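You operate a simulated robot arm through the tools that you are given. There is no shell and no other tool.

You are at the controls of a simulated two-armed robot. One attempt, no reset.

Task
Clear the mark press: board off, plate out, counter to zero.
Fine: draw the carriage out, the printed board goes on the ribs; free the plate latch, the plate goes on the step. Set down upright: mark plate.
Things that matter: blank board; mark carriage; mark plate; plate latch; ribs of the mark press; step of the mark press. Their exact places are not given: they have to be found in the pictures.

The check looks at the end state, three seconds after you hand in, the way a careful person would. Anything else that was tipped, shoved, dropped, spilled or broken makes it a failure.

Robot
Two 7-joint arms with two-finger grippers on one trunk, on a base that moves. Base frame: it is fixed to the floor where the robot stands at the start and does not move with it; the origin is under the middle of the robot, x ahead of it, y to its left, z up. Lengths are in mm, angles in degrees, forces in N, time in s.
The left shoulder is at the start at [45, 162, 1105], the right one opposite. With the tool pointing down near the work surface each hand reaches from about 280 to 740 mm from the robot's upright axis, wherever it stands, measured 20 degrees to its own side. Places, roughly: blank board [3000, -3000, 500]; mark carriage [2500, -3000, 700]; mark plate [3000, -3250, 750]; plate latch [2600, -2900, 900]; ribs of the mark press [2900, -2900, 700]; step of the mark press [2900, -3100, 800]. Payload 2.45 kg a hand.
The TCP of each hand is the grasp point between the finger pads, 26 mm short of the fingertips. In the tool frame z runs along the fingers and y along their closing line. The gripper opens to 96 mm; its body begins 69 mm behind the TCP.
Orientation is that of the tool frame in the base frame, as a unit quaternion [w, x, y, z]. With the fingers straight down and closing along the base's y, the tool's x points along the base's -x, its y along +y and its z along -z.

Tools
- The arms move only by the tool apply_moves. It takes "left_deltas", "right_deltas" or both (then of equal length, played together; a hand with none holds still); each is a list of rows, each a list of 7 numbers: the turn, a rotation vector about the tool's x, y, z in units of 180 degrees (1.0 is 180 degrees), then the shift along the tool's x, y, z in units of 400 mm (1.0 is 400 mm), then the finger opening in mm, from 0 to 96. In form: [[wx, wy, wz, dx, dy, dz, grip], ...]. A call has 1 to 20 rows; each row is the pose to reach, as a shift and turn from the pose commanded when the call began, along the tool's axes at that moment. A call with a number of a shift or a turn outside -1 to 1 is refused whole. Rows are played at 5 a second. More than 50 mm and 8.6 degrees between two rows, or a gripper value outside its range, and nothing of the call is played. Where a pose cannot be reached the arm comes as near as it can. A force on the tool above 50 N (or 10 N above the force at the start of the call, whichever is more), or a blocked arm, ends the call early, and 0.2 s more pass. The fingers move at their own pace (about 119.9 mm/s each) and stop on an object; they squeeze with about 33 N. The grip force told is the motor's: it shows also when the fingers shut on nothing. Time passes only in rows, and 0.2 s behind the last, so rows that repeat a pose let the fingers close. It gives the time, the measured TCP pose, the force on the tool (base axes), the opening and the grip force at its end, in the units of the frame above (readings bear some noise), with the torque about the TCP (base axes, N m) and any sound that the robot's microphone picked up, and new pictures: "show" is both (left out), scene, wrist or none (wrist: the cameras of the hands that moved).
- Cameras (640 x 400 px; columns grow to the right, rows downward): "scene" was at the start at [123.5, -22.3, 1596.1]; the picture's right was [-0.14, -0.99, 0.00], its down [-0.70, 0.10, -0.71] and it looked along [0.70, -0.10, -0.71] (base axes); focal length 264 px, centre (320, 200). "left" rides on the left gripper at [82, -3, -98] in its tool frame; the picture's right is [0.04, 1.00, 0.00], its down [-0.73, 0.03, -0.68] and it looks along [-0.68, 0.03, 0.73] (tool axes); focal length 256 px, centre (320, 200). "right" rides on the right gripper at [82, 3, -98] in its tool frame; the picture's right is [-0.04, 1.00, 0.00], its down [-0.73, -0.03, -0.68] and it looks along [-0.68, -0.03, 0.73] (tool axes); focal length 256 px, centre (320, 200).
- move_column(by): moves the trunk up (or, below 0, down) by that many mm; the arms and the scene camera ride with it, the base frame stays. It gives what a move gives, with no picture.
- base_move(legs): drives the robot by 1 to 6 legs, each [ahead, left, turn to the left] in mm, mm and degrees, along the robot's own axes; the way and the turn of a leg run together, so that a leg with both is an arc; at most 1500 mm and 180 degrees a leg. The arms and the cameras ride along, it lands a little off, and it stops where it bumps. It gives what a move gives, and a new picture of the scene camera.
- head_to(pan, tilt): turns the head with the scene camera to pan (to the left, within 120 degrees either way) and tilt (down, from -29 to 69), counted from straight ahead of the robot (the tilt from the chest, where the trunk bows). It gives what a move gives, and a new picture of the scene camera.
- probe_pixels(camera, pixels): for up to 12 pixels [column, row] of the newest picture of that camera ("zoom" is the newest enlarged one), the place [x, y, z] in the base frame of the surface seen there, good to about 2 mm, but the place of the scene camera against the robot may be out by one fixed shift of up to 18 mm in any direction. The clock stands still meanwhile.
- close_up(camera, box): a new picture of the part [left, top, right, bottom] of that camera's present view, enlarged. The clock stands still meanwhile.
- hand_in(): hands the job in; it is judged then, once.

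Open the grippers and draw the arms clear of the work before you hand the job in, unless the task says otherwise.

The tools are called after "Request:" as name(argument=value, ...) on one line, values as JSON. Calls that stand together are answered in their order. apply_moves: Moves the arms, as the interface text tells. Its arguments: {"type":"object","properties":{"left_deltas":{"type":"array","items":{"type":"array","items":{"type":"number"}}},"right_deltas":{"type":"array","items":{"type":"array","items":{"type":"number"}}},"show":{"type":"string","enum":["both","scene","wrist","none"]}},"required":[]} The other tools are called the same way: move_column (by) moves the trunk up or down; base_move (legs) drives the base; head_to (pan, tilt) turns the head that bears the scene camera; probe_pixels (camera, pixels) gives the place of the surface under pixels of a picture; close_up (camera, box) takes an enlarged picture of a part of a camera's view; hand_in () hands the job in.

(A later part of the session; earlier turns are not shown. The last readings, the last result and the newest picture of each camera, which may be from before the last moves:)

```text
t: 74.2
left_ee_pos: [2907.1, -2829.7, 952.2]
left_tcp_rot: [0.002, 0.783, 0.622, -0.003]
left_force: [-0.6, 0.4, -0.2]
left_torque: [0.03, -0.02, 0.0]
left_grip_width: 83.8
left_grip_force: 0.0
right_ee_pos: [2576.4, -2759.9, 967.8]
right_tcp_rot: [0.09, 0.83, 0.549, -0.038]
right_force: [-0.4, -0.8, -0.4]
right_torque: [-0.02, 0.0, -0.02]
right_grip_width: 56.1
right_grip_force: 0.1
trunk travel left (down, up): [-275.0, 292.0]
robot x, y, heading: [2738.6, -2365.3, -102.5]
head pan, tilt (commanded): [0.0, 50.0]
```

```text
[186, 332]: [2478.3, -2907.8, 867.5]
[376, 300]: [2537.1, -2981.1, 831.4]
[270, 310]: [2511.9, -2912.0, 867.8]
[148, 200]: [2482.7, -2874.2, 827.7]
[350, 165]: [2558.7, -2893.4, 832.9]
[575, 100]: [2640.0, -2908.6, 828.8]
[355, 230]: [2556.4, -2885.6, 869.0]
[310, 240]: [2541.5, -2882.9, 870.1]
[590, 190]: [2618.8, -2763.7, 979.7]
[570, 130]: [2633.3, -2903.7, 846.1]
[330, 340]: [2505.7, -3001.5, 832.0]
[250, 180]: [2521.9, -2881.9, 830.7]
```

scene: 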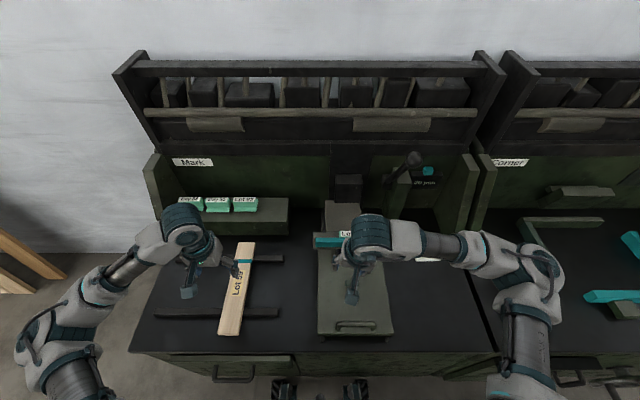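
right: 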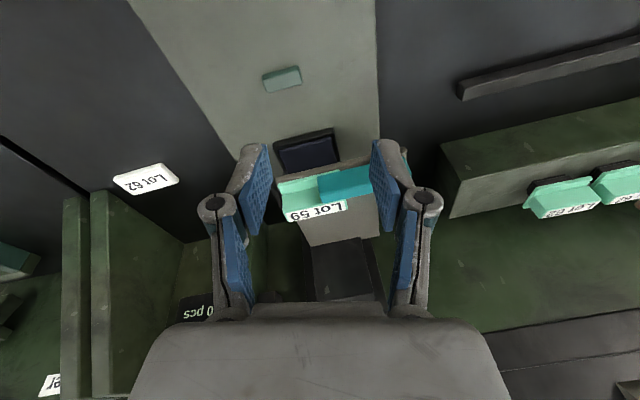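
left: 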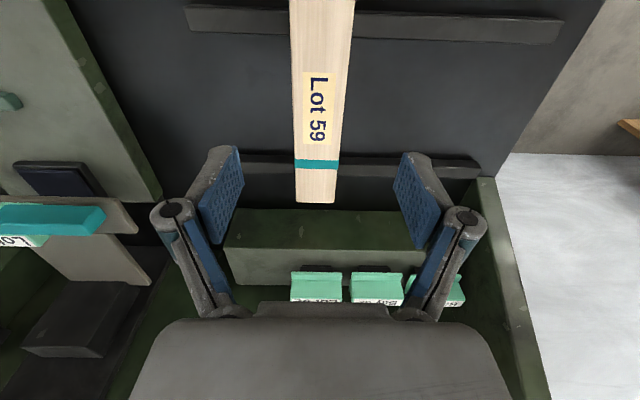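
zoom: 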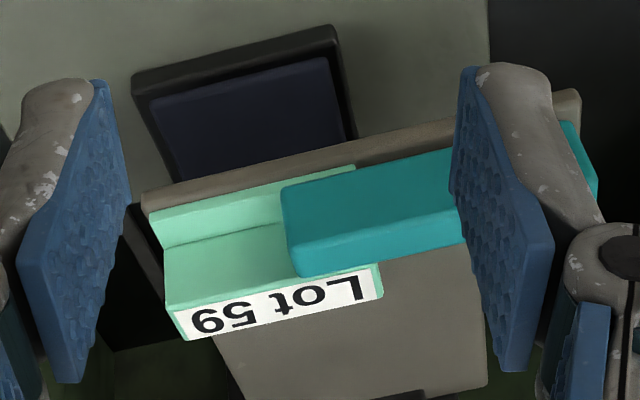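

Latch bar hovers at z≈842–871 in front of the plate's upright (plate: ~80 mm long, upright 16 mm thick, flange in front); its left part looks pivoted. Before acting I measure the step and its plates in the left view.

Request:
close_up(camera="left", box=[200, 180, 500, 330])

Request:
probe_pixels(camera="zoom", pixels=[[52, 140], [62, 215], [85, 225], [150, 230], [190, 195], [195, 215], [195, 240], [290, 215], [305, 210], [430, 200], [325, 215], [440, 215]])

```text
2.13 times, centred on (350, 255) of left
```

zoom: 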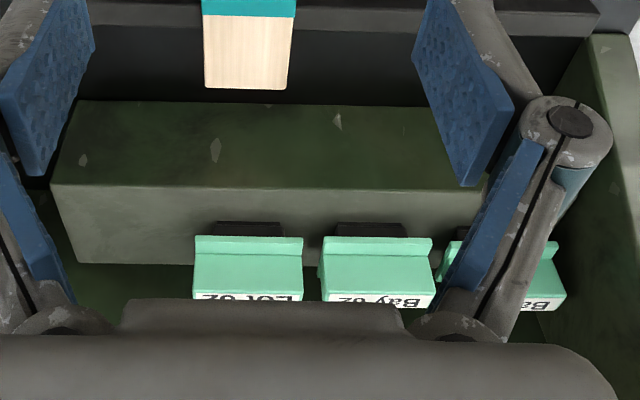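

```text
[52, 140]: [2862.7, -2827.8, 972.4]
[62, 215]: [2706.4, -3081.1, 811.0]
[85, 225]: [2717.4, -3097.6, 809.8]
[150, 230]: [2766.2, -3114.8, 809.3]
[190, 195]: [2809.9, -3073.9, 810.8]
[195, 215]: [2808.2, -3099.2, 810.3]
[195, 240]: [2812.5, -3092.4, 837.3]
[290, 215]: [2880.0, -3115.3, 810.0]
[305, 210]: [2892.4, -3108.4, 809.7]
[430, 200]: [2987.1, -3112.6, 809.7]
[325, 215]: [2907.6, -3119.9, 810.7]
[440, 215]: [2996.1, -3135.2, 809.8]
```

The step's top is z≈810; plates stand on dark dies with flange tops near z 837. I check how close the base is to the bench: probe the things at (283,388), (355,388) and the bench edge in the scene view.

Request:
head_to(pan=0, tilt=62)

Request:
close_up(camera="left", box=[0, 0, 640, 400])

```text
t: 74.9
left_ee_pos: [2906.7, -2829.9, 952.0]
left_tcp_rot: [0.002, 0.783, 0.622, -0.003]
left_force: [1.1, 0.2, 0.4]
left_torque: [0.01, 0.01, 0.01]
left_grip_width: 84.0
left_grip_force: 0.0
right_ee_pos: [2576.0, -2758.8, 968.8]
right_tcp_rot: [0.091, 0.83, 0.548, -0.039]
right_force: [0.1, -0.2, -0.2]
right_torque: [-0.01, 0.01, -0.01]
right_grip_width: 55.8
right_grip_force: 0.1
trunk travel left (down, up): [-275.0, 292.0]
robot x, y, heading: [2738.3, -2367.7, -102.1]
head pan, tilt (commanded): [0.0, 62.0]
```

scene: 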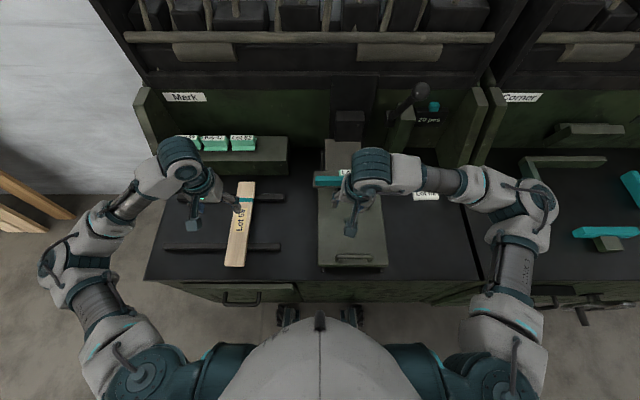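

```text
1.00 times, centred on (320, 200) of left (not enlarged: the box is as wide or as high as the picture)
```

zoom: 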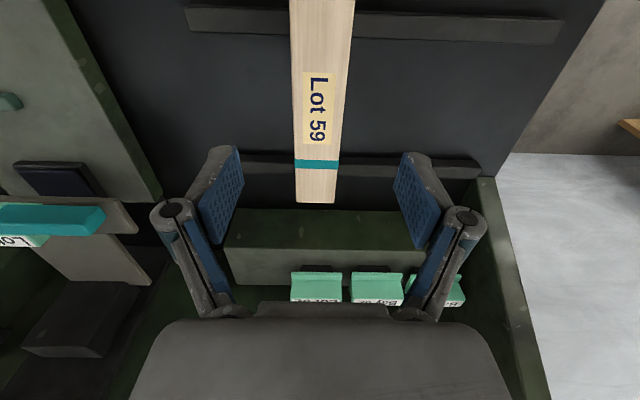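

Request:
probe_pixels(camera="scene", pixels=[[288, 312], [350, 312], [290, 325], [320, 300], [320, 285], [240, 298], [320, 325], [380, 300], [320, 272], [230, 285]])

```text
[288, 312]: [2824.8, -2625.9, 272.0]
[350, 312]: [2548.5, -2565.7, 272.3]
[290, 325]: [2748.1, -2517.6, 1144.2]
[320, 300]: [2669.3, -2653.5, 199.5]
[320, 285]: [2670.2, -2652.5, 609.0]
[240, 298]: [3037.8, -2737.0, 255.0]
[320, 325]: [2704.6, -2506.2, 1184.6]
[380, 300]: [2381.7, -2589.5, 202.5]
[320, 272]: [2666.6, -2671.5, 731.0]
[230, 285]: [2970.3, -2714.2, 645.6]
```

Base front is about 50 mm from the bench front. I move the left hand forward/right/up to see the step and plates squarely.

Request:
apply_moves(left_deltas=[[0, 0, 0, -0.04, -0.055, -0.02, 84], [0, 0, 0, -0.08, -0.11, -0.04, 84], [0, 0, 0, -0.12, -0.165, -0.06, 84], [0, 0, 0, -0.16, -0.22, -0.08, 84], [0, 0, 0, -0.2, -0.275, -0.1, 84], [0, 0, 0, -0.2, -0.275, -0.1, 84]], show="wrist")

```text
t: 76.3
left_ee_pos: [2781.2, -2884.3, 991.3]
left_tcp_rot: [0.003, 0.783, 0.622, -0.002]
left_force: [-0.4, -0.3, 0.2]
left_torque: [0.0, 0.01, 0.01]
left_grip_width: 83.8
left_grip_force: 0.0
right_ee_pos: [2575.0, -2758.2, 968.4]
right_tcp_rot: [0.091, 0.831, 0.548, -0.038]
right_force: [0.3, 0.1, -1.5]
right_torque: [0.0, 0.02, 0.03]
right_grip_width: 56.1
right_grip_force: 0.0
trunk travel left (down, up): [-275.0, 292.0]
robot x, y, heading: [2734.3, -2369.2, -102.3]
head pan, tilt (commanded): [0.0, 62.0]
```

left: 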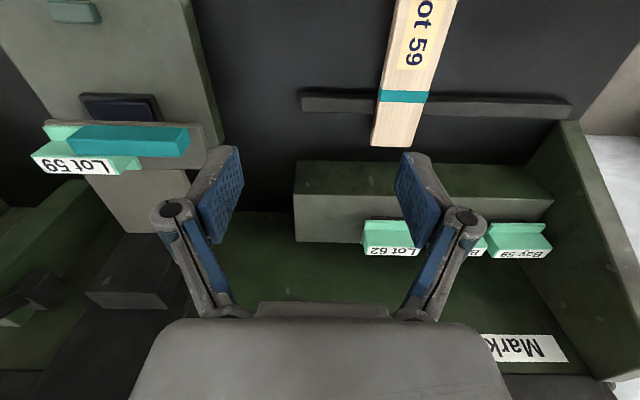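

Good view of step and plates. I enlarge and probe them, including the panel behind.

Request:
close_up(camera="left", box=[270, 150, 430, 280])

Request:
probe_pixels(camera="zoom", pixels=[[100, 145], [105, 150], [110, 300], [105, 245], [200, 150], [300, 150], [250, 270], [385, 215], [383, 235], [385, 290], [395, 330], [300, 340]])

Request:
close_up(camera="left", box=[20, 100, 220, 220])

```text
3.08 times, centred on (350, 215) of left
```

zoom: 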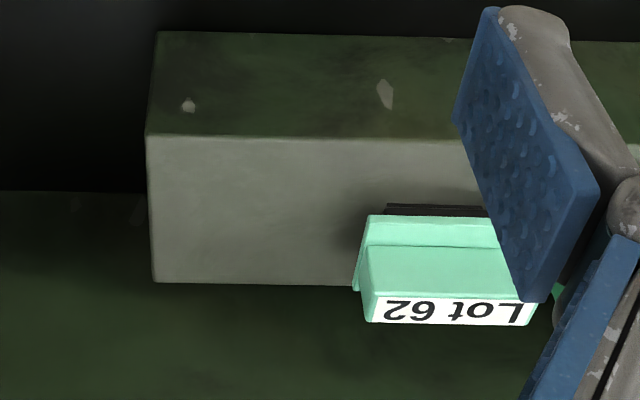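

```text
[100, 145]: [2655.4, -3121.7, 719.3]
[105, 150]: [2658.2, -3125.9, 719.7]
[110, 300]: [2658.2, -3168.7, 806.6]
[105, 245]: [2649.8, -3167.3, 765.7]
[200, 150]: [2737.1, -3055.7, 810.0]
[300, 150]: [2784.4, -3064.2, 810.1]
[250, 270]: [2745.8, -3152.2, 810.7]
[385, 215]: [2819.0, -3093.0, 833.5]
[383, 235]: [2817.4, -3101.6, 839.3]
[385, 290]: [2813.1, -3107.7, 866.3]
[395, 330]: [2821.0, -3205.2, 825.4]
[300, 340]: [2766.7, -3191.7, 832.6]
```

```text
3.20 times, centred on (120, 160) of left
```

zoom: 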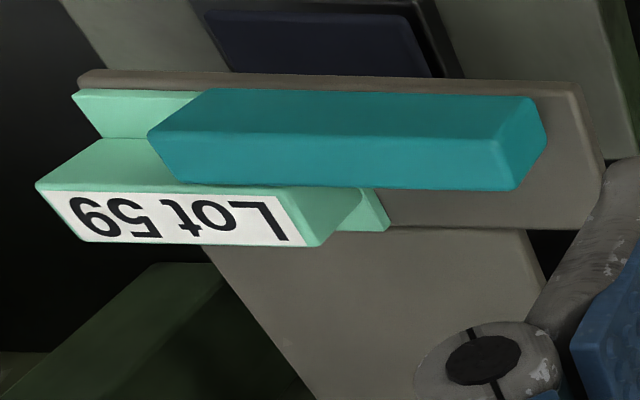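

Measured: step top z 810 from u-right end with ~100 mm free beside "Lot 62"; panel behind at 130 mm from step front; plates are inverted-T (die below, 56 mm high). I'll use the left hand for latch and plate; first I straighten the right hand and move it out to the right.

Request:
apply_moves(right_deltas=[[0.006, 0.011, -0.0118, -0.0115, -0.059, -0.005, 56], [0.012, 0.022, -0.0237, -0.023, -0.118, -0.009, 56], [0.018, 0.033, -0.0355, -0.0345, -0.176, -0.014, 56], [0.024, 0.044, -0.0474, -0.046, -0.235, -0.018, 56], [0.0301, 0.0553, -0.0592, -0.0575, -0.294, -0.023, 56], [0.0301, 0.0553, -0.0592, -0.0575, -0.294, -0.023, 56]], show="none")

Request:
base_move(legs=[[20, -180, 0]])

```text
t: 77.7
left_ee_pos: [2780.8, -2885.0, 990.7]
left_tcp_rot: [0.003, 0.783, 0.622, -0.002]
left_force: [-1.0, -0.4, 0.0]
left_torque: [-0.01, -0.01, -0.03]
left_grip_width: 83.8
left_grip_force: 0.1
right_ee_pos: [2456.0, -2730.8, 968.6]
right_tcp_rot: [0.001, 0.78, 0.626, 0.001]
right_force: [0.5, 0.0, -0.3]
right_torque: [0.0, 0.04, -0.02]
right_grip_width: 56.0
right_grip_force: 0.0
trunk travel left (down, up): [-275.0, 292.0]
robot x, y, heading: [2736.0, -2368.2, -102.6]
head pan, tilt (commanded): [0.0, 62.0]
```

```text
t: 79.2
left_ee_pos: [2599.0, -2863.7, 992.8]
left_tcp_rot: [0.002, 0.784, 0.62, -0.001]
left_force: [-0.2, 0.6, 0.7]
left_torque: [0.01, -0.02, -0.03]
left_grip_width: 83.9
left_grip_force: 0.0
right_ee_pos: [2274.0, -2711.0, 968.8]
right_tcp_rot: [0.001, 0.781, 0.624, 0.001]
right_force: [-0.2, -0.2, 0.4]
right_torque: [0.02, -0.02, 0.03]
right_grip_width: 56.0
right_grip_force: 0.1
trunk travel left (down, up): [-275.0, 292.0]
robot x, y, heading: [2559.6, -2349.7, -102.8]
head pan, tilt (commanded): [0.0, 62.0]
```

scene: 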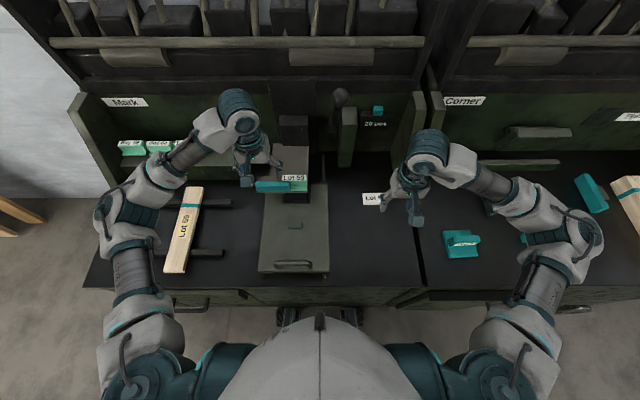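

I look at the latch from the left wrist camera now.

Request:
close_up(camera="left", box=[200, 60, 440, 210])

Request:
probe_pixels(camera="zoom", pixels=[[200, 200], [300, 200], [400, 200], [250, 250], [300, 230], [350, 250], [420, 260], [450, 220], [220, 260], [260, 280], [400, 290], [320, 290]])

```text
2.67 times, centred on (320, 135) of left
```

zoom: 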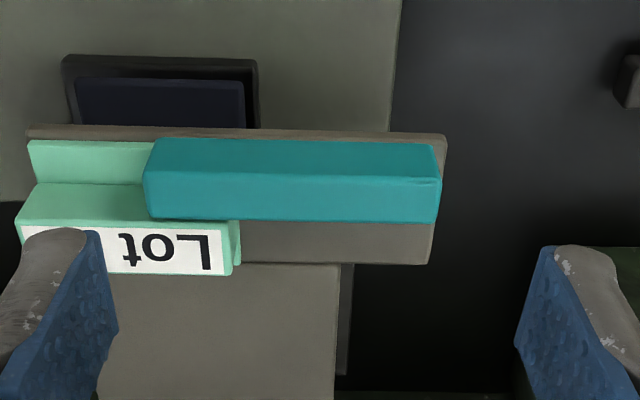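

```text
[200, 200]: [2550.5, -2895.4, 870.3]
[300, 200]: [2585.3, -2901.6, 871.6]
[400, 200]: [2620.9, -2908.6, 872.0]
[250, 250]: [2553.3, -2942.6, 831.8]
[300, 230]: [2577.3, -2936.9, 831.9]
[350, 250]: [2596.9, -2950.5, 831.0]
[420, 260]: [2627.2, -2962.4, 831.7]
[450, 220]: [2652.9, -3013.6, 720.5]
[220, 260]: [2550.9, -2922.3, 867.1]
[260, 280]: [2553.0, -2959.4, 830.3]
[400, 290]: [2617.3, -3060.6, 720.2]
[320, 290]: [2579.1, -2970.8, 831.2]
```

The latch spans u≈52–156 mm from the plate's right end (overlap 27 mm), with free space behind its left part. I bring the left hand, fingers shut, above the spot behind it at [2584,-2935].

Request:
apply_moves(left_deltas=[[0, 0, 0, -0.045, 0.001, 0.03, 50], [0, 0, 0, -0.09, 0.003, 0.06, 20], [0, 0, 0, -0.135, 0.004, 0.1, 0], [0, 0, 0, -0.182, 0.0055, 0.15, 0], [0, 0, 0, -0.182, 0.0055, 0.1575, 0], [0, 0, 0, -0.182, 0.0055, 0.1575, 0]])

```text
t: 80.6
left_ee_pos: [2587.4, -2935.0, 929.7]
left_tcp_rot: [0.004, 0.784, 0.621, -0.004]
left_force: [-0.4, -0.2, 0.0]
left_torque: [0.0, -0.01, -0.02]
left_grip_width: 0.0
left_grip_force: 28.6
right_ee_pos: [2276.1, -2709.2, 969.2]
right_tcp_rot: [0.002, 0.781, 0.624, -0.001]
right_force: [-0.4, -0.3, 0.8]
right_torque: [0.0, 0.02, 0.01]
right_grip_width: 56.2
right_grip_force: 0.0
trunk travel left (down, up): [-275.0, 292.0]
robot x, y, heading: [2559.1, -2349.6, -102.5]
head pan, tilt (commanded): [0.0, 62.0]
```

scene: 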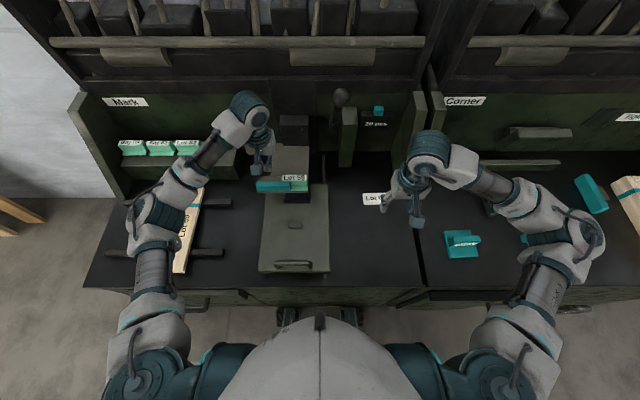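
left: 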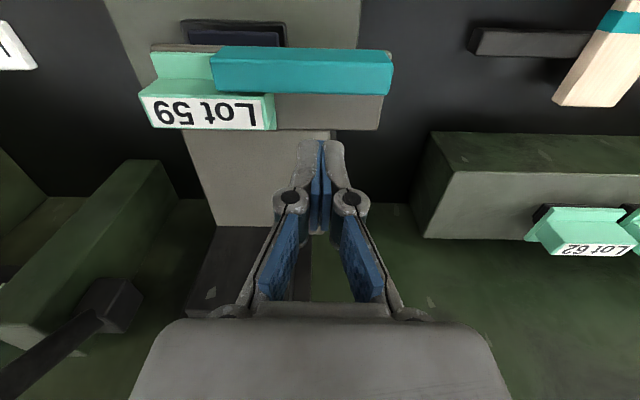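

The shut fingers would land just behind the latch at about (320,112). I descend to z≈871.

Request:
apply_moves(left_deltas=[[0, 0, 0, 0, 0, 0.05, 0], [0, 0, 0, 0, 0, 0.09, 0], [0, 0, 0, 0, 0, 0.12, 0], [0, 0, 0, 0, 0, 0.135, 0], [0, 0, 0, 0, 0, 0.146, 0], [0, 0, 0, 0, 0, 0.146, 0]])

```text
t: 82.0
left_ee_pos: [2585.8, -2935.0, 872.5]
left_tcp_rot: [0.002, 0.784, 0.621, -0.004]
left_force: [1.1, -0.3, 0.1]
left_torque: [-0.03, 0.0, 0.03]
left_grip_width: 0.3
left_grip_force: 28.5
right_ee_pos: [2276.8, -2708.5, 969.9]
right_tcp_rot: [0.002, 0.781, 0.625, -0.001]
right_force: [-0.3, 0.1, 0.6]
right_torque: [0.02, 0.02, 0.02]
right_grip_width: 56.1
right_grip_force: 0.1
trunk travel left (down, up): [-275.0, 292.0]
robot x, y, heading: [2559.2, -2348.8, -102.6]
head pan, tilt (commanded): [0.0, 62.0]
```

scene: 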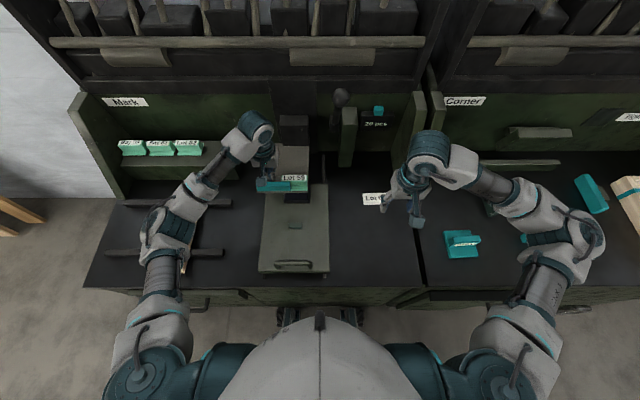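
left: 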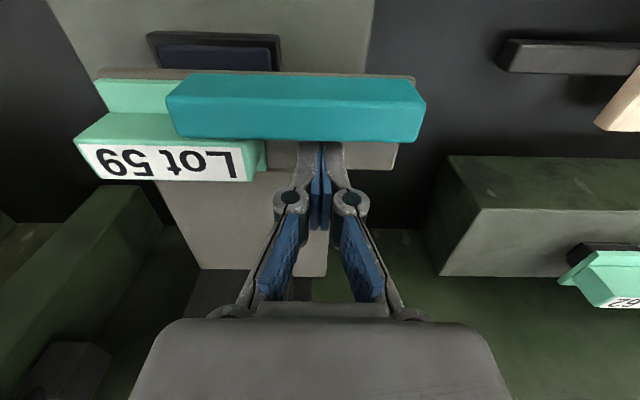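

Fingers are behind the latch without contact. I check that the left forearm/elbow near (165,230) is well above the board.

Request:
probe_pixels(camera="scene", pixels=[[165, 225], [150, 240], [178, 250], [185, 262], [190, 200], [200, 170], [185, 195]])

```text
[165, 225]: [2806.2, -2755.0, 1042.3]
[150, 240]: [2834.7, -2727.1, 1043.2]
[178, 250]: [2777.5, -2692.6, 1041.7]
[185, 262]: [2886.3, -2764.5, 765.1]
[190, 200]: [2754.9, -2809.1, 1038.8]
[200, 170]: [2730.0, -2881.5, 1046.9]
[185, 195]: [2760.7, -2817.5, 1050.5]
```

Arm is well clear. I shift 12 mm right (longer lever) and then pull gently toward the robot in 3 mm rows to test whether the latch swings forward.

Request:
apply_moves(left_deltas=[[0, 0, 0, 0, -0.03, 0, 0], [0, 0, 0, 0.0075, -0.03, 0, 0], [0, 0, 0, 0.015, -0.03, 0, 0], [0, 0, 0, 0.0225, -0.03, 0, 0], [0, 0, 0, 0.03, -0.03, 0, 0], [0, 0, 0, 0.0375, -0.03, 0, 0], [0, 0, 0, 0.045, -0.03, 0, 0], [0, 0, 0, 0.0525, -0.03, 0, 0], [0, 0, 0, 0.06, -0.03, 0, 0]])

```text
t: 83.6
left_ee_pos: [2581.1, -2922.5, 875.7]
left_tcp_rot: [0.009, 0.779, 0.626, -0.013]
left_force: [-12.4, -56.8, -14.8]
left_torque: [-0.45, -0.24, -0.12]
left_grip_width: 6.1
left_grip_force: 28.5
right_ee_pos: [2275.7, -2707.8, 969.4]
right_tcp_rot: [0.0, 0.781, 0.625, -0.001]
right_force: [0.5, -0.6, 0.7]
right_torque: [-0.02, 0.01, 0.0]
right_grip_width: 56.0
right_grip_force: 0.1
trunk travel left (down, up): [-275.0, 292.0]
robot x, y, heading: [2557.9, -2345.6, -102.6]
head pan, tilt (commanded): [0.0, 62.0]
stopped in row 8 (left hand): the force on the tool passed its limit at 55 N (the readings are from after the stop); the commanded pose is now the measured one
```

scene: 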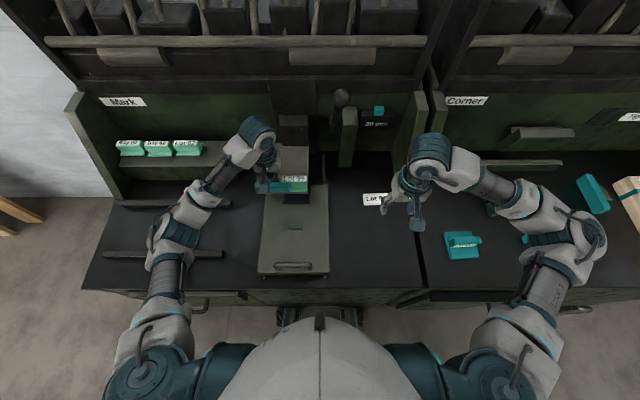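
left: 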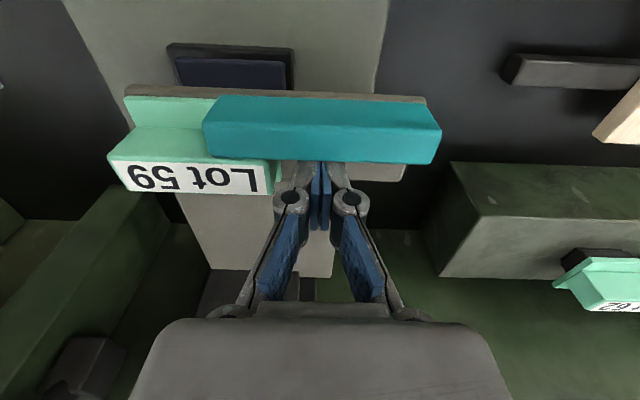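

The latch did not give at 55 N forward, so it does not swing toward me. I back off and rise; next I'll test sliding it left by pushing on its right end.

Request:
apply_moves(left_deltas=[[0, 0, 0, -0.015, 0, 0, 0], [0, 0, 0, -0.03, 0, 0, 0], [0, 0, 0, -0.03, 0, -0.05, 0], [0, 0, 0, -0.03, 0, -0.12, 0], [0, 0, 0, -0.03, 0, -0.16, 0], [0, 0, 0, -0.03, 0, -0.16, 0]])

```text
t: 85.0
left_ee_pos: [2577.0, -2924.8, 941.7]
left_tcp_rot: [0.009, 0.782, 0.623, -0.011]
left_force: [-0.2, 0.6, -0.3]
left_torque: [-0.01, 0.0, -0.01]
left_grip_width: 0.0
left_grip_force: 28.6
right_ee_pos: [2274.8, -2703.3, 971.6]
right_tcp_rot: [0.002, 0.781, 0.624, -0.002]
right_force: [-0.4, 0.1, -0.6]
right_torque: [0.05, -0.01, -0.01]
right_grip_width: 56.1
right_grip_force: 0.0
trunk travel left (down, up): [-275.0, 292.0]
robot x, y, heading: [2557.5, -2344.7, -102.3]
head pan, tilt (commanded): [0.0, 62.0]
```

scene: 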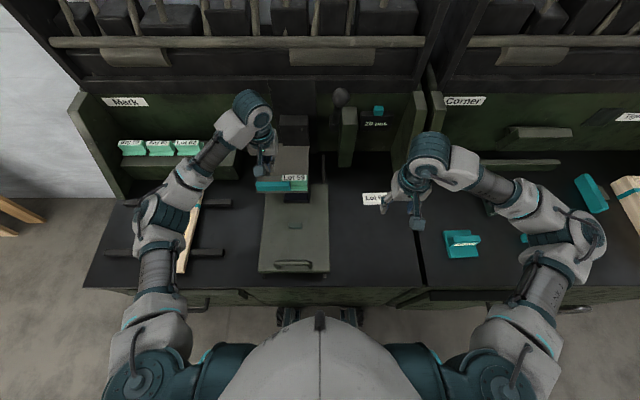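
left: 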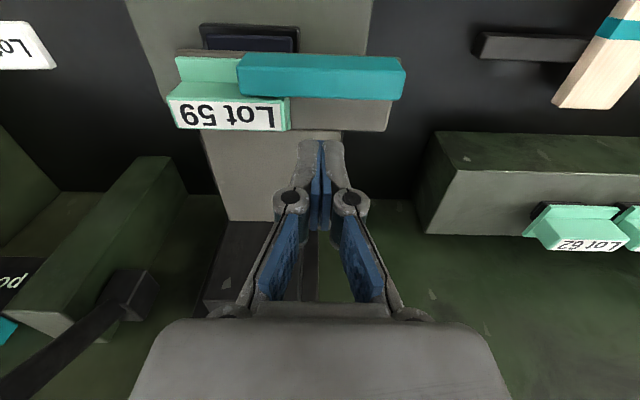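

I check with a close-up whether the latch has shifted or turned at all.

Request:
close_up(camera="left", box=[150, 20, 430, 160])

Request:
probe_pixels(camera="zoom", pixels=[[220, 85], [400, 85], [560, 85], [220, 140], [300, 140], [400, 145], [540, 150], [205, 110], [580, 110], [120, 140], [320, 190], [300, 230]])

```text
2.29 times, centred on (290, 90) of left
```

zoom: 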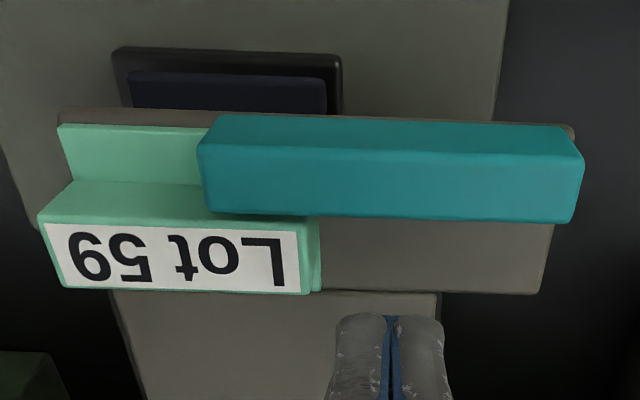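

```text
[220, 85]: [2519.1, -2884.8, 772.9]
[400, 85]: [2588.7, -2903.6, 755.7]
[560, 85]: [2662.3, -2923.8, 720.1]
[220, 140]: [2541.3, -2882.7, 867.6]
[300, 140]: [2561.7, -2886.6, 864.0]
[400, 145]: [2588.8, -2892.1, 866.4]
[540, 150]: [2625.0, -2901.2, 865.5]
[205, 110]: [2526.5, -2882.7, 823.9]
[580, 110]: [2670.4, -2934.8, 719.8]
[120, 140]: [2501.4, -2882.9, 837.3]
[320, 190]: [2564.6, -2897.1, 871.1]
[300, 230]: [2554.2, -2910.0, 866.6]
```

The latch is unmoved and straight; I had pulled right at its middle (u≈104), so a centre pivot would not show. I go to its left end from the front and will push that end backward: first position over [2631,-2882].

Request:
apply_moves(left_deltas=[[0, 0, 0, 0.045, 0.036, 0, 0], [0, 0, 0, 0.09, 0.072, 0, 0], [0, 0, 0, 0.134, 0.108, 0, 0], [0, 0, 0, 0.134, 0.108, 0.05, 0], [0, 0, 0, 0.134, 0.108, 0.1, 0], [0, 0, 0, 0.134, 0.108, 0.14, 0], [0, 0, 0, 0.134, 0.108, 0.172, 0], [0, 0, 0, 0.134, 0.108, 0.172, 0]])

```text
t: 86.8
left_ee_pos: [2630.5, -2882.3, 872.0]
left_tcp_rot: [0.008, 0.782, 0.623, -0.011]
left_force: [-0.1, -1.1, -0.2]
left_torque: [0.0, 0.02, 0.0]
left_grip_width: 0.0
left_grip_force: 28.7
right_ee_pos: [2277.2, -2703.1, 971.8]
right_tcp_rot: [0.003, 0.781, 0.625, -0.002]
right_force: [0.5, 0.4, 0.3]
right_torque: [-0.03, -0.01, 0.01]
right_grip_width: 56.1
right_grip_force: 0.0
trunk travel left (down, up): [-275.0, 292.0]
robot x, y, heading: [2558.7, -2346.9, -102.7]
head pan, tilt (commanded): [0.0, 62.0]
```

scene: 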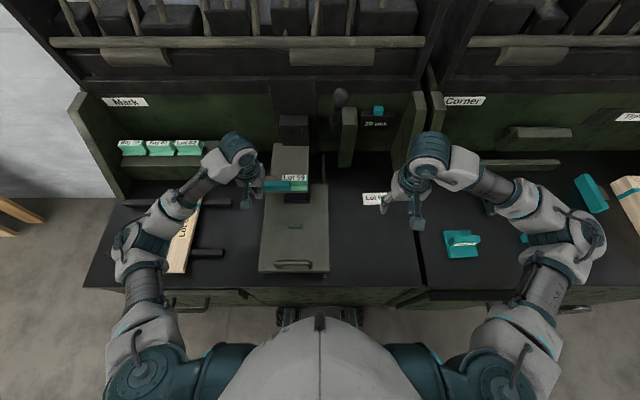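
left: 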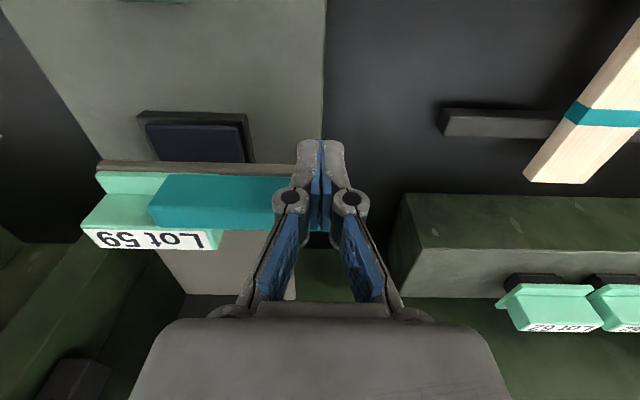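

Fingers are in front of the latch's left end. I push backward in small rows and watch.

Request:
apply_moves(left_deltas=[[0, 0, 0, -0.0075, 0, 0, 0], [0, 0, 0, -0.015, 0, 0, 0], [0, 0, 0, -0.0225, 0, 0, 0], [0, 0, 0, -0.03, 0, 0, 0], [0, 0, 0, -0.0375, 0, 0, 0], [0, 0, 0, -0.045, 0, 0, 0], [0, 0, 0, -0.0525, 0, 0, 0], [0, 0, 0, -0.06, 0, 0, 0]])

```text
t: 88.0
left_ee_pos: [2627.1, -2889.1, 868.6]
left_tcp_rot: [0.004, 0.785, 0.62, -0.004]
left_force: [5.4, 22.4, 6.6]
left_torque: [0.44, -0.14, 0.11]
left_grip_width: 0.0
left_grip_force: 28.7
right_ee_pos: [2277.7, -2700.8, 973.0]
right_tcp_rot: [0.004, 0.781, 0.624, -0.005]
right_force: [0.3, 0.1, 0.2]
right_torque: [0.04, -0.04, -0.01]
right_grip_width: 55.7
right_grip_force: 0.1
trunk travel left (down, up): [-275.0, 292.0]
robot x, y, heading: [2556.9, -2347.2, -102.9]
head pan, tilt (commanded): [0.0, 62.0]
stopped in row 5 (left hand): the force on the tool passed its limit at 53 N (the readings are from after the stop); the commanded pose is now the measured one
```

scene: 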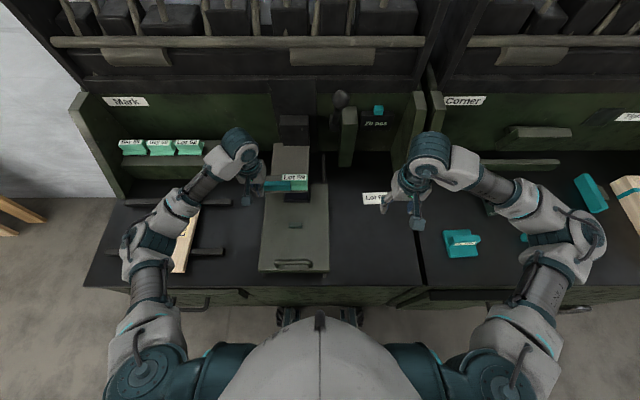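
left: 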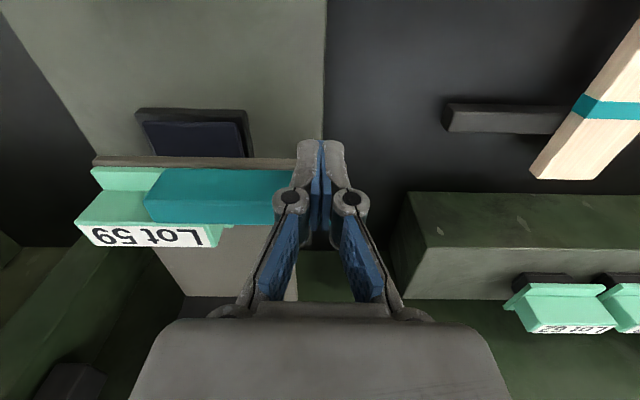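

No give there either, so the latch isn't a vertical-axis pivot. I retreat, rise, and go over the flange just right of its right end to test pushing it left.

Request:
apply_moves(left_deltas=[[0, 0, 0, 0.025, 0, 0, 0], [0, 0, 0, 0.025, 0, -0.08, 0], [0, 0, 0, 0.025, 0, -0.175, 0], [0, 0, 0, 0, -0.09, -0.175, 0], [0, 0, 0, -0.025, -0.18, -0.175, 0], [0, 0, 0, -0.05, -0.273, -0.175, 0], [0, 0, 0, -0.05, -0.273, -0.175, 0], [0, 0, 0, -0.05, -0.273, -0.175, 0]])

```text
t: 89.8
left_ee_pos: [2514.1, -2885.0, 941.1]
left_tcp_rot: [0.005, 0.785, 0.62, -0.005]
left_force: [0.1, -0.5, -0.6]
left_torque: [-0.03, 0.02, 0.01]
left_grip_width: 0.0
left_grip_force: 27.7
right_ee_pos: [2277.1, -2702.3, 973.1]
right_tcp_rot: [0.003, 0.781, 0.625, -0.002]
right_force: [-1.3, 0.6, -0.8]
right_torque: [-0.03, 0.02, -0.01]
right_grip_width: 55.8
right_grip_force: 0.1
trunk travel left (down, up): [-275.0, 292.0]
robot x, y, heading: [2561.3, -2348.5, -103.0]
head pan, tilt (commanded): [0.0, 62.0]
```

scene: 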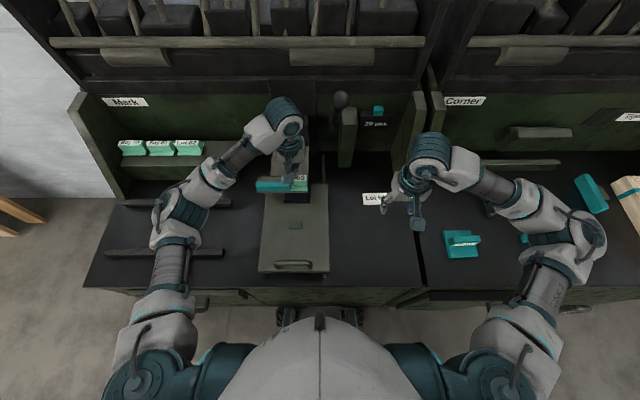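
left: 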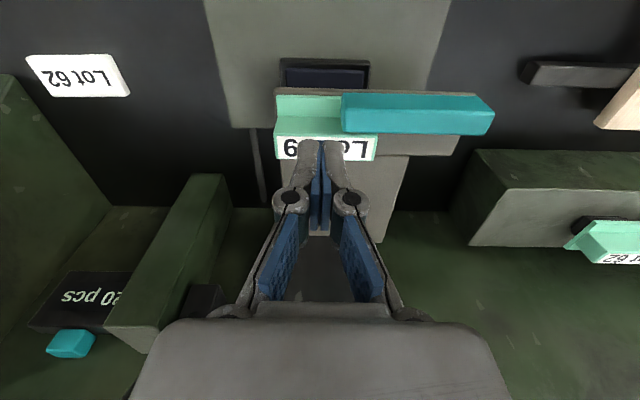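

Latch right end is at x≈342 in the picture, fingers land at about (320,105) on its right. I descend to z≈874.

Request:
apply_moves(left_deltas=[[0, 0, 0, 0.0075, -0.003, 0.05, 0], [0, 0, 0, 0.0075, -0.005, 0.1, 0], [0, 0, 0, 0.0075, -0.005, 0.14, 0], [0, 0, 0, 0.0075, -0.005, 0.168, 0], [0, 0, 0, 0.0075, -0.005, 0.168, 0]])

```text
t: 91.0
left_ee_pos: [2516.3, -2882.1, 873.7]
left_tcp_rot: [0.005, 0.784, 0.621, -0.007]
left_force: [0.0, -0.2, -0.4]
left_torque: [0.03, 0.02, 0.0]
left_grip_width: 0.2
left_grip_force: 28.6
right_ee_pos: [2278.0, -2701.7, 972.9]
right_tcp_rot: [0.003, 0.781, 0.624, -0.003]
right_force: [0.7, -1.1, 0.0]
right_torque: [-0.01, -0.01, 0.0]
right_grip_width: 55.9
right_grip_force: 0.1
trunk travel left (down, up): [-275.0, 292.0]
robot x, y, heading: [2558.8, -2343.7, -102.6]
head pan, tilt (commanded): [0.0, 62.0]
```

scene: 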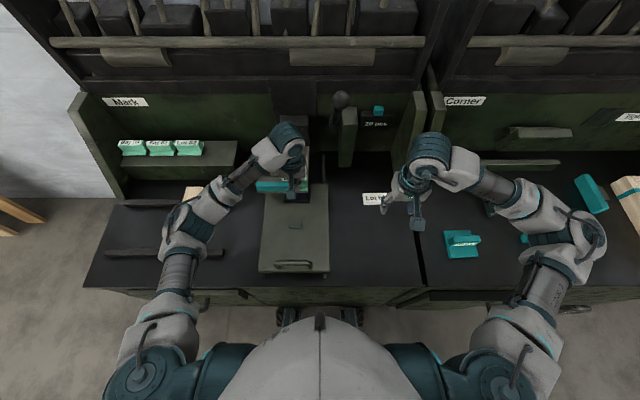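
left: 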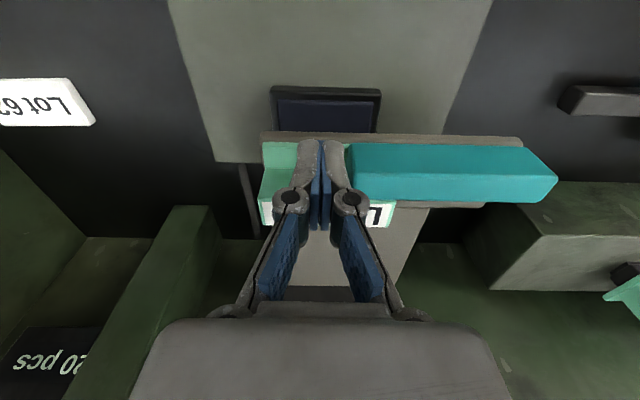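

The fingers stand beside the latch's right end. I push left (+y tool) in 3 mm rows.

Request:
apply_moves(left_deltas=[[0, 0, 0, 0, 0.0075, 0, 0], [0, 0, 0, 0, 0.015, 0, 0], [0, 0, 0, 0, 0.0225, 0, 0], [0, 0, 0, 0, 0.03, 0, 0], [0, 0, 0, 0, 0.0375, 0, 0], [0, 0, 0, 0, 0.045, 0, 0]])

```text
t: 92.4
left_ee_pos: [2533.3, -2887.1, 873.0]
left_tcp_rot: [0.006, 0.784, 0.621, -0.006]
left_force: [-1.1, 0.8, -0.3]
left_torque: [-0.03, -0.01, -0.03]
left_grip_width: 0.0
left_grip_force: 28.6
right_ee_pos: [2277.6, -2701.6, 972.8]
right_tcp_rot: [0.003, 0.781, 0.624, -0.003]
right_force: [0.1, 0.0, -0.1]
right_torque: [0.02, -0.02, 0.0]
right_grip_width: 56.1
right_grip_force: 0.1
trunk travel left (down, up): [-275.0, 292.0]
robot x, y, heading: [2558.4, -2350.1, -102.8]
head pan, tilt (commanded): [0.0, 62.0]
```

scene: 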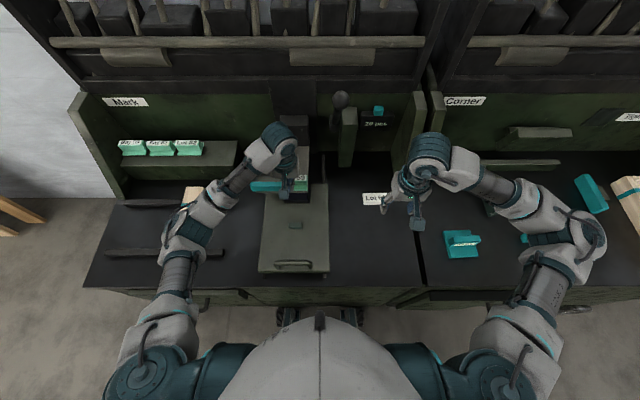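
left: 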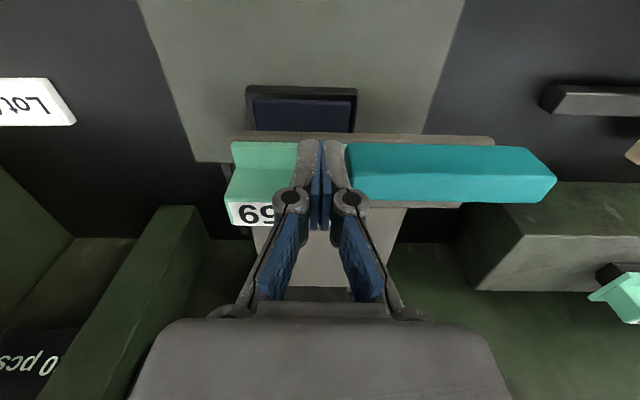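

The latch slides left freely (it now overhangs the tray's left end at 495). I push on another 24 mm.

Request:
apply_moves(left_deltas=[[0, 0, 0, 0, 0.0075, 0, 0], [0, 0, 0, 0, 0.015, 0, 0], [0, 0, 0, 0, 0.0225, 0, 0], [0, 0, 0, 0, 0.03, 0, 0], [0, 0, 0, 0, 0.0375, 0, 0], [0, 0, 0, 0, 0.045, 0, 0], [0, 0, 0, 0, 0.0525, 0, 0], [0, 0, 0, 0, 0.06, 0, 0]])

```text
t: 94.2
left_ee_pos: [2556.8, -2892.5, 873.1]
left_tcp_rot: [0.006, 0.784, 0.621, -0.005]
left_force: [-0.2, -0.1, 0.9]
left_torque: [-0.03, 0.03, 0.0]
left_grip_width: 0.0
left_grip_force: 28.1
right_ee_pos: [2277.5, -2701.5, 972.3]
right_tcp_rot: [0.003, 0.781, 0.625, -0.003]
right_force: [-0.5, -0.1, -0.5]
right_torque: [-0.02, 0.0, -0.03]
right_grip_width: 56.0
right_grip_force: 0.0
trunk travel left (down, up): [-275.0, 292.0]
robot x, y, heading: [2562.7, -2349.0, -102.2]
head pan, tilt (commanded): [0.0, 62.0]
```

scene: 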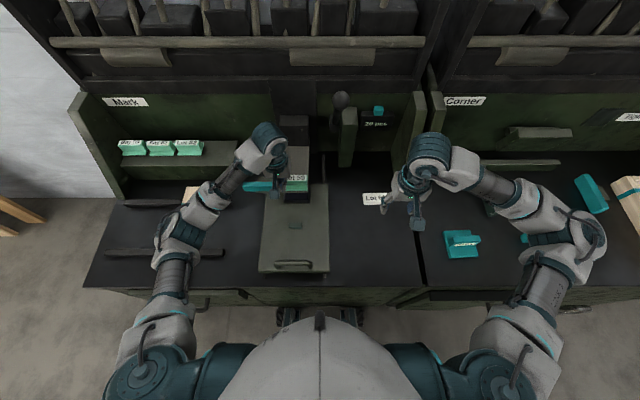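
left: 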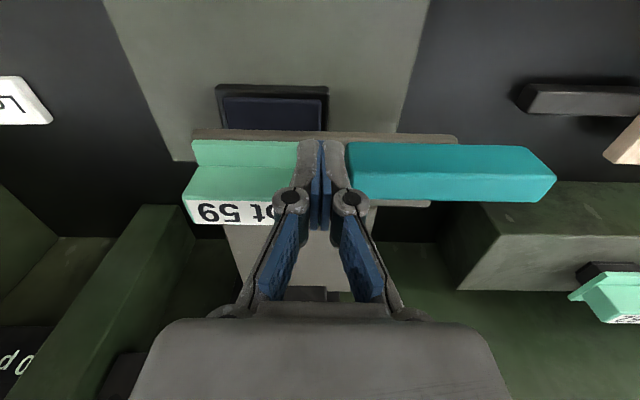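

The latch's right end is now just past the plate's left end. I push it further toward its stop for finger room.

Request:
apply_moves(left_deltas=[[0, 0, 0, 0, 0.0075, 0, 0], [0, 0, 0, 0, 0.015, 0, 0], [0, 0, 0, 0, 0.0225, 0, 0], [0, 0, 0, 0, 0.03, 0, 0], [0, 0, 0, 0, 0.0375, 0, 0], [0, 0, 0, 0, 0.045, 0, 0]])

```text
t: 95.5
left_ee_pos: [2562.1, -2890.6, 875.6]
left_tcp_rot: [0.0, 0.79, 0.613, -0.016]
left_force: [-30.6, -5.9, -1.0]
left_torque: [-0.05, 0.2, -0.14]
left_grip_width: 0.0
left_grip_force: 28.5
right_ee_pos: [2277.8, -2697.4, 974.0]
right_tcp_rot: [0.004, 0.781, 0.625, -0.005]
right_force: [1.5, 0.6, 0.3]
right_torque: [0.04, 0.03, 0.03]
right_grip_width: 55.9
right_grip_force: 0.0
trunk travel left (down, up): [-275.0, 292.0]
robot x, y, heading: [2562.9, -2349.8, -102.6]
head pan, tilt (commanded): [0.0, 62.0]
stopped in row 6 (left hand): the force on the tool passed its limit at 52 N (the readings are from after the stop); the commanded pose is now the measured one
```

scene: 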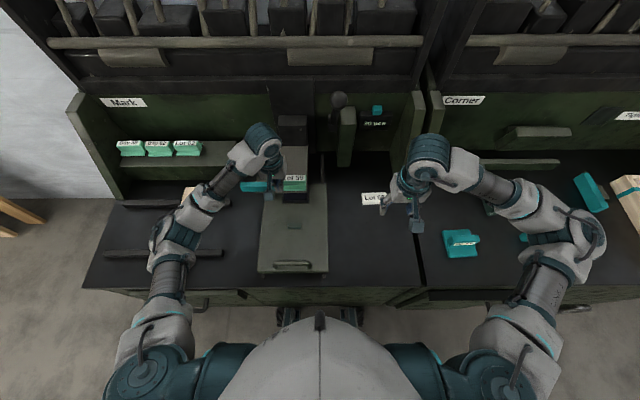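
left: 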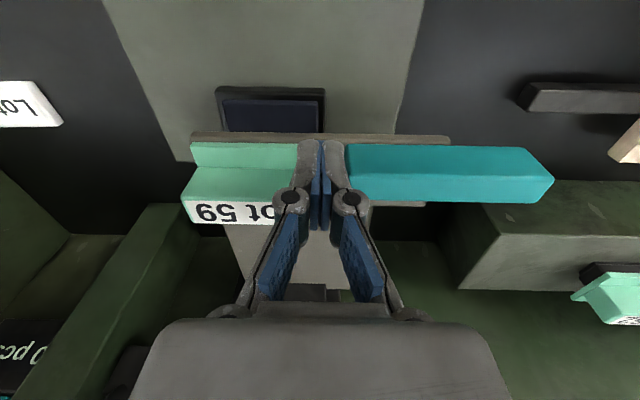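

The latch hit its stop after about 45 mm – freed. I back off right and rise, opening the fingers for the plate.

Request:
apply_moves(left_deltas=[[0, 0, 0, 0, -0.015, 0, 0], [0, 0, 0, 0, -0.025, 0, 0], [0, 0, 0, 0, -0.025, -0.06, 0], [0, 0, 0, 0, -0.025, -0.14, 0], [0, 0, 0, 0, -0.025, -0.22, 40], [0, 0, 0, 0, -0.025, -0.28, 96], [0, 0, 0, 0, -0.025, -0.28, 96]])

Request:
close_up(camera="left", box=[170, 20, 490, 200])

```text
t: 97.1
left_ee_pos: [2559.4, -2888.2, 985.2]
left_tcp_rot: [0.002, 0.787, 0.617, -0.011]
left_force: [-0.2, 0.4, 0.0]
left_torque: [0.04, 0.01, 0.03]
left_grip_width: 95.9
left_grip_force: 0.0
right_ee_pos: [2279.3, -2699.4, 973.5]
right_tcp_rot: [0.004, 0.782, 0.624, -0.004]
right_force: [0.3, -0.1, -0.2]
right_torque: [0.02, 0.01, -0.02]
right_grip_width: 55.9
right_grip_force: 0.1
trunk travel left (down, up): [-275.0, 292.0]
robot x, y, heading: [2557.4, -2347.0, -102.6]
head pan, tilt (commanded): [0.0, 62.0]
```

scene: 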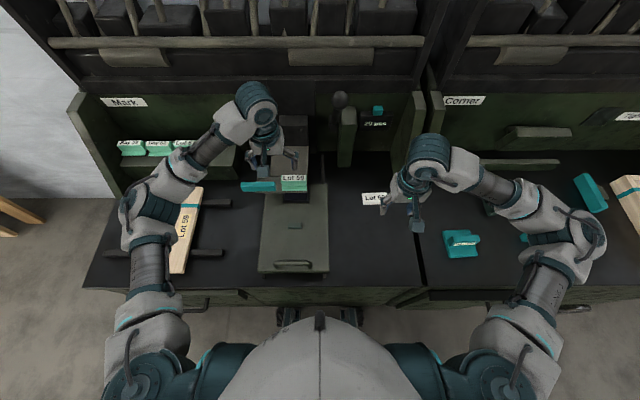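
left: 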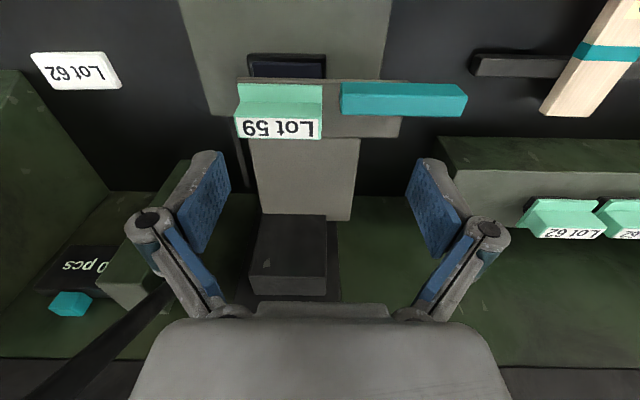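

```text
2.00 times, centred on (330, 110) of left
```

zoom: 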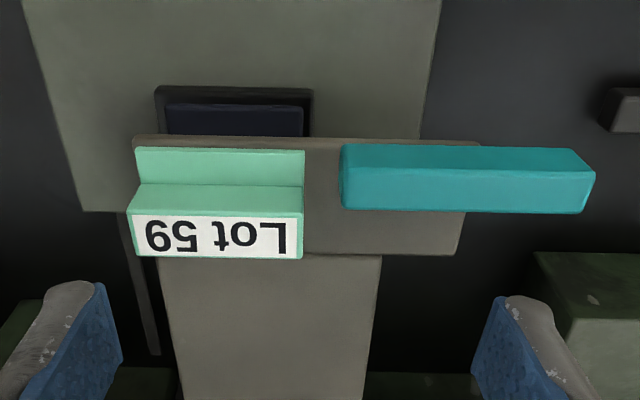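

The latch is fully clear of the plate. I probe the plate's corners, flange and the latch end.

Request:
probe_pixels(camera="zoom", pixels=[[133, 218], [300, 220], [137, 250], [300, 252], [130, 190], [302, 190], [140, 155], [302, 155], [345, 200], [345, 160], [320, 230], [220, 235]])

Request:
close_up(camera="left", box=[210, 60, 350, 160])

```text
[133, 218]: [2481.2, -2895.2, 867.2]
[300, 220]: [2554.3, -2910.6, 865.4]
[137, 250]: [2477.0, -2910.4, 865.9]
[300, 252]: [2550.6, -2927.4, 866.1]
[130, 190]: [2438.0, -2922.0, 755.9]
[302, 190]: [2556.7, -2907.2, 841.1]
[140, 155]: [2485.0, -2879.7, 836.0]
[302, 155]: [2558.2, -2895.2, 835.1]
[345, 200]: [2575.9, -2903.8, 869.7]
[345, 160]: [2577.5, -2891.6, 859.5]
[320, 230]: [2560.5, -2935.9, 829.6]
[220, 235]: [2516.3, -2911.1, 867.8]
```

```text
4.00 times, centred on (280, 110) of left
```

zoom: 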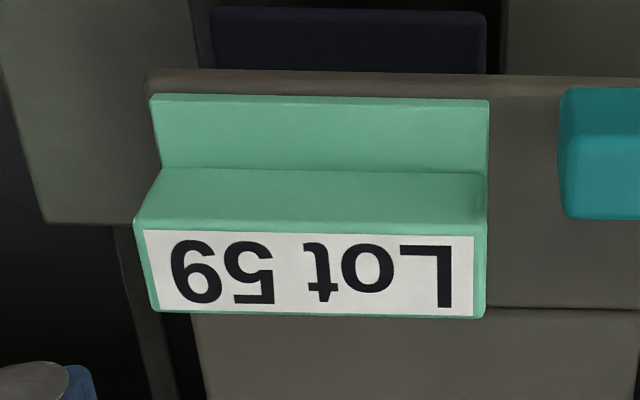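

Plate top centre ≈ [2516,-2911,867], 77 mm long. I place the left hand over it, squared up, opening 95, at z≈930.

Request:
apply_moves(left_deltas=[[-0.001, 0.002, -0.002, -0.03, -0.03, 0.035, 96], [-0.002, 0.004, -0.005, -0.06, -0.06, 0.07, 96], [-0.0033, 0.0063, -0.007, -0.0888, -0.09, 0.105, 96], [-0.0033, 0.0063, -0.007, -0.0888, -0.09, 0.14, 96], [-0.0033, 0.0063, -0.007, -0.0888, -0.09, 0.14, 96]])

```text
t: 98.3
left_ee_pos: [2514.5, -2914.0, 930.7]
left_tcp_rot: [0.0, 0.781, 0.625, 0.0]
left_force: [0.1, -0.1, -0.3]
left_torque: [0.02, -0.01, -0.04]
left_grip_width: 96.1
left_grip_force: 0.1
right_ee_pos: [2278.1, -2699.0, 974.7]
right_tcp_rot: [0.005, 0.781, 0.624, -0.006]
right_force: [-0.4, 0.1, -0.2]
right_torque: [0.01, 0.01, 0.01]
right_grip_width: 56.1
right_grip_force: 0.0
trunk travel left (down, up): [-275.0, 292.0]
robot x, y, heading: [2557.2, -2347.9, -102.9]
head pan, tilt (commanded): [0.0, 62.0]
```

scene: 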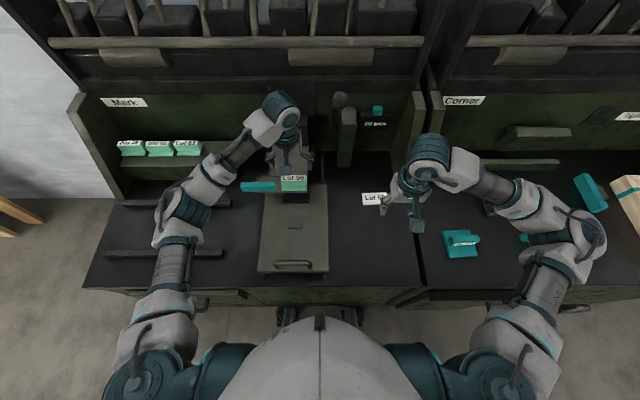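
left: 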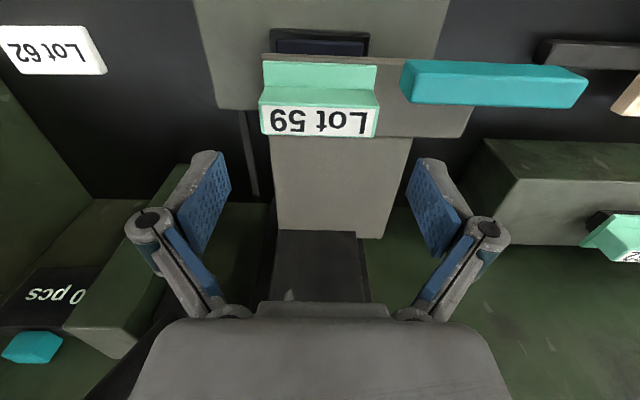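

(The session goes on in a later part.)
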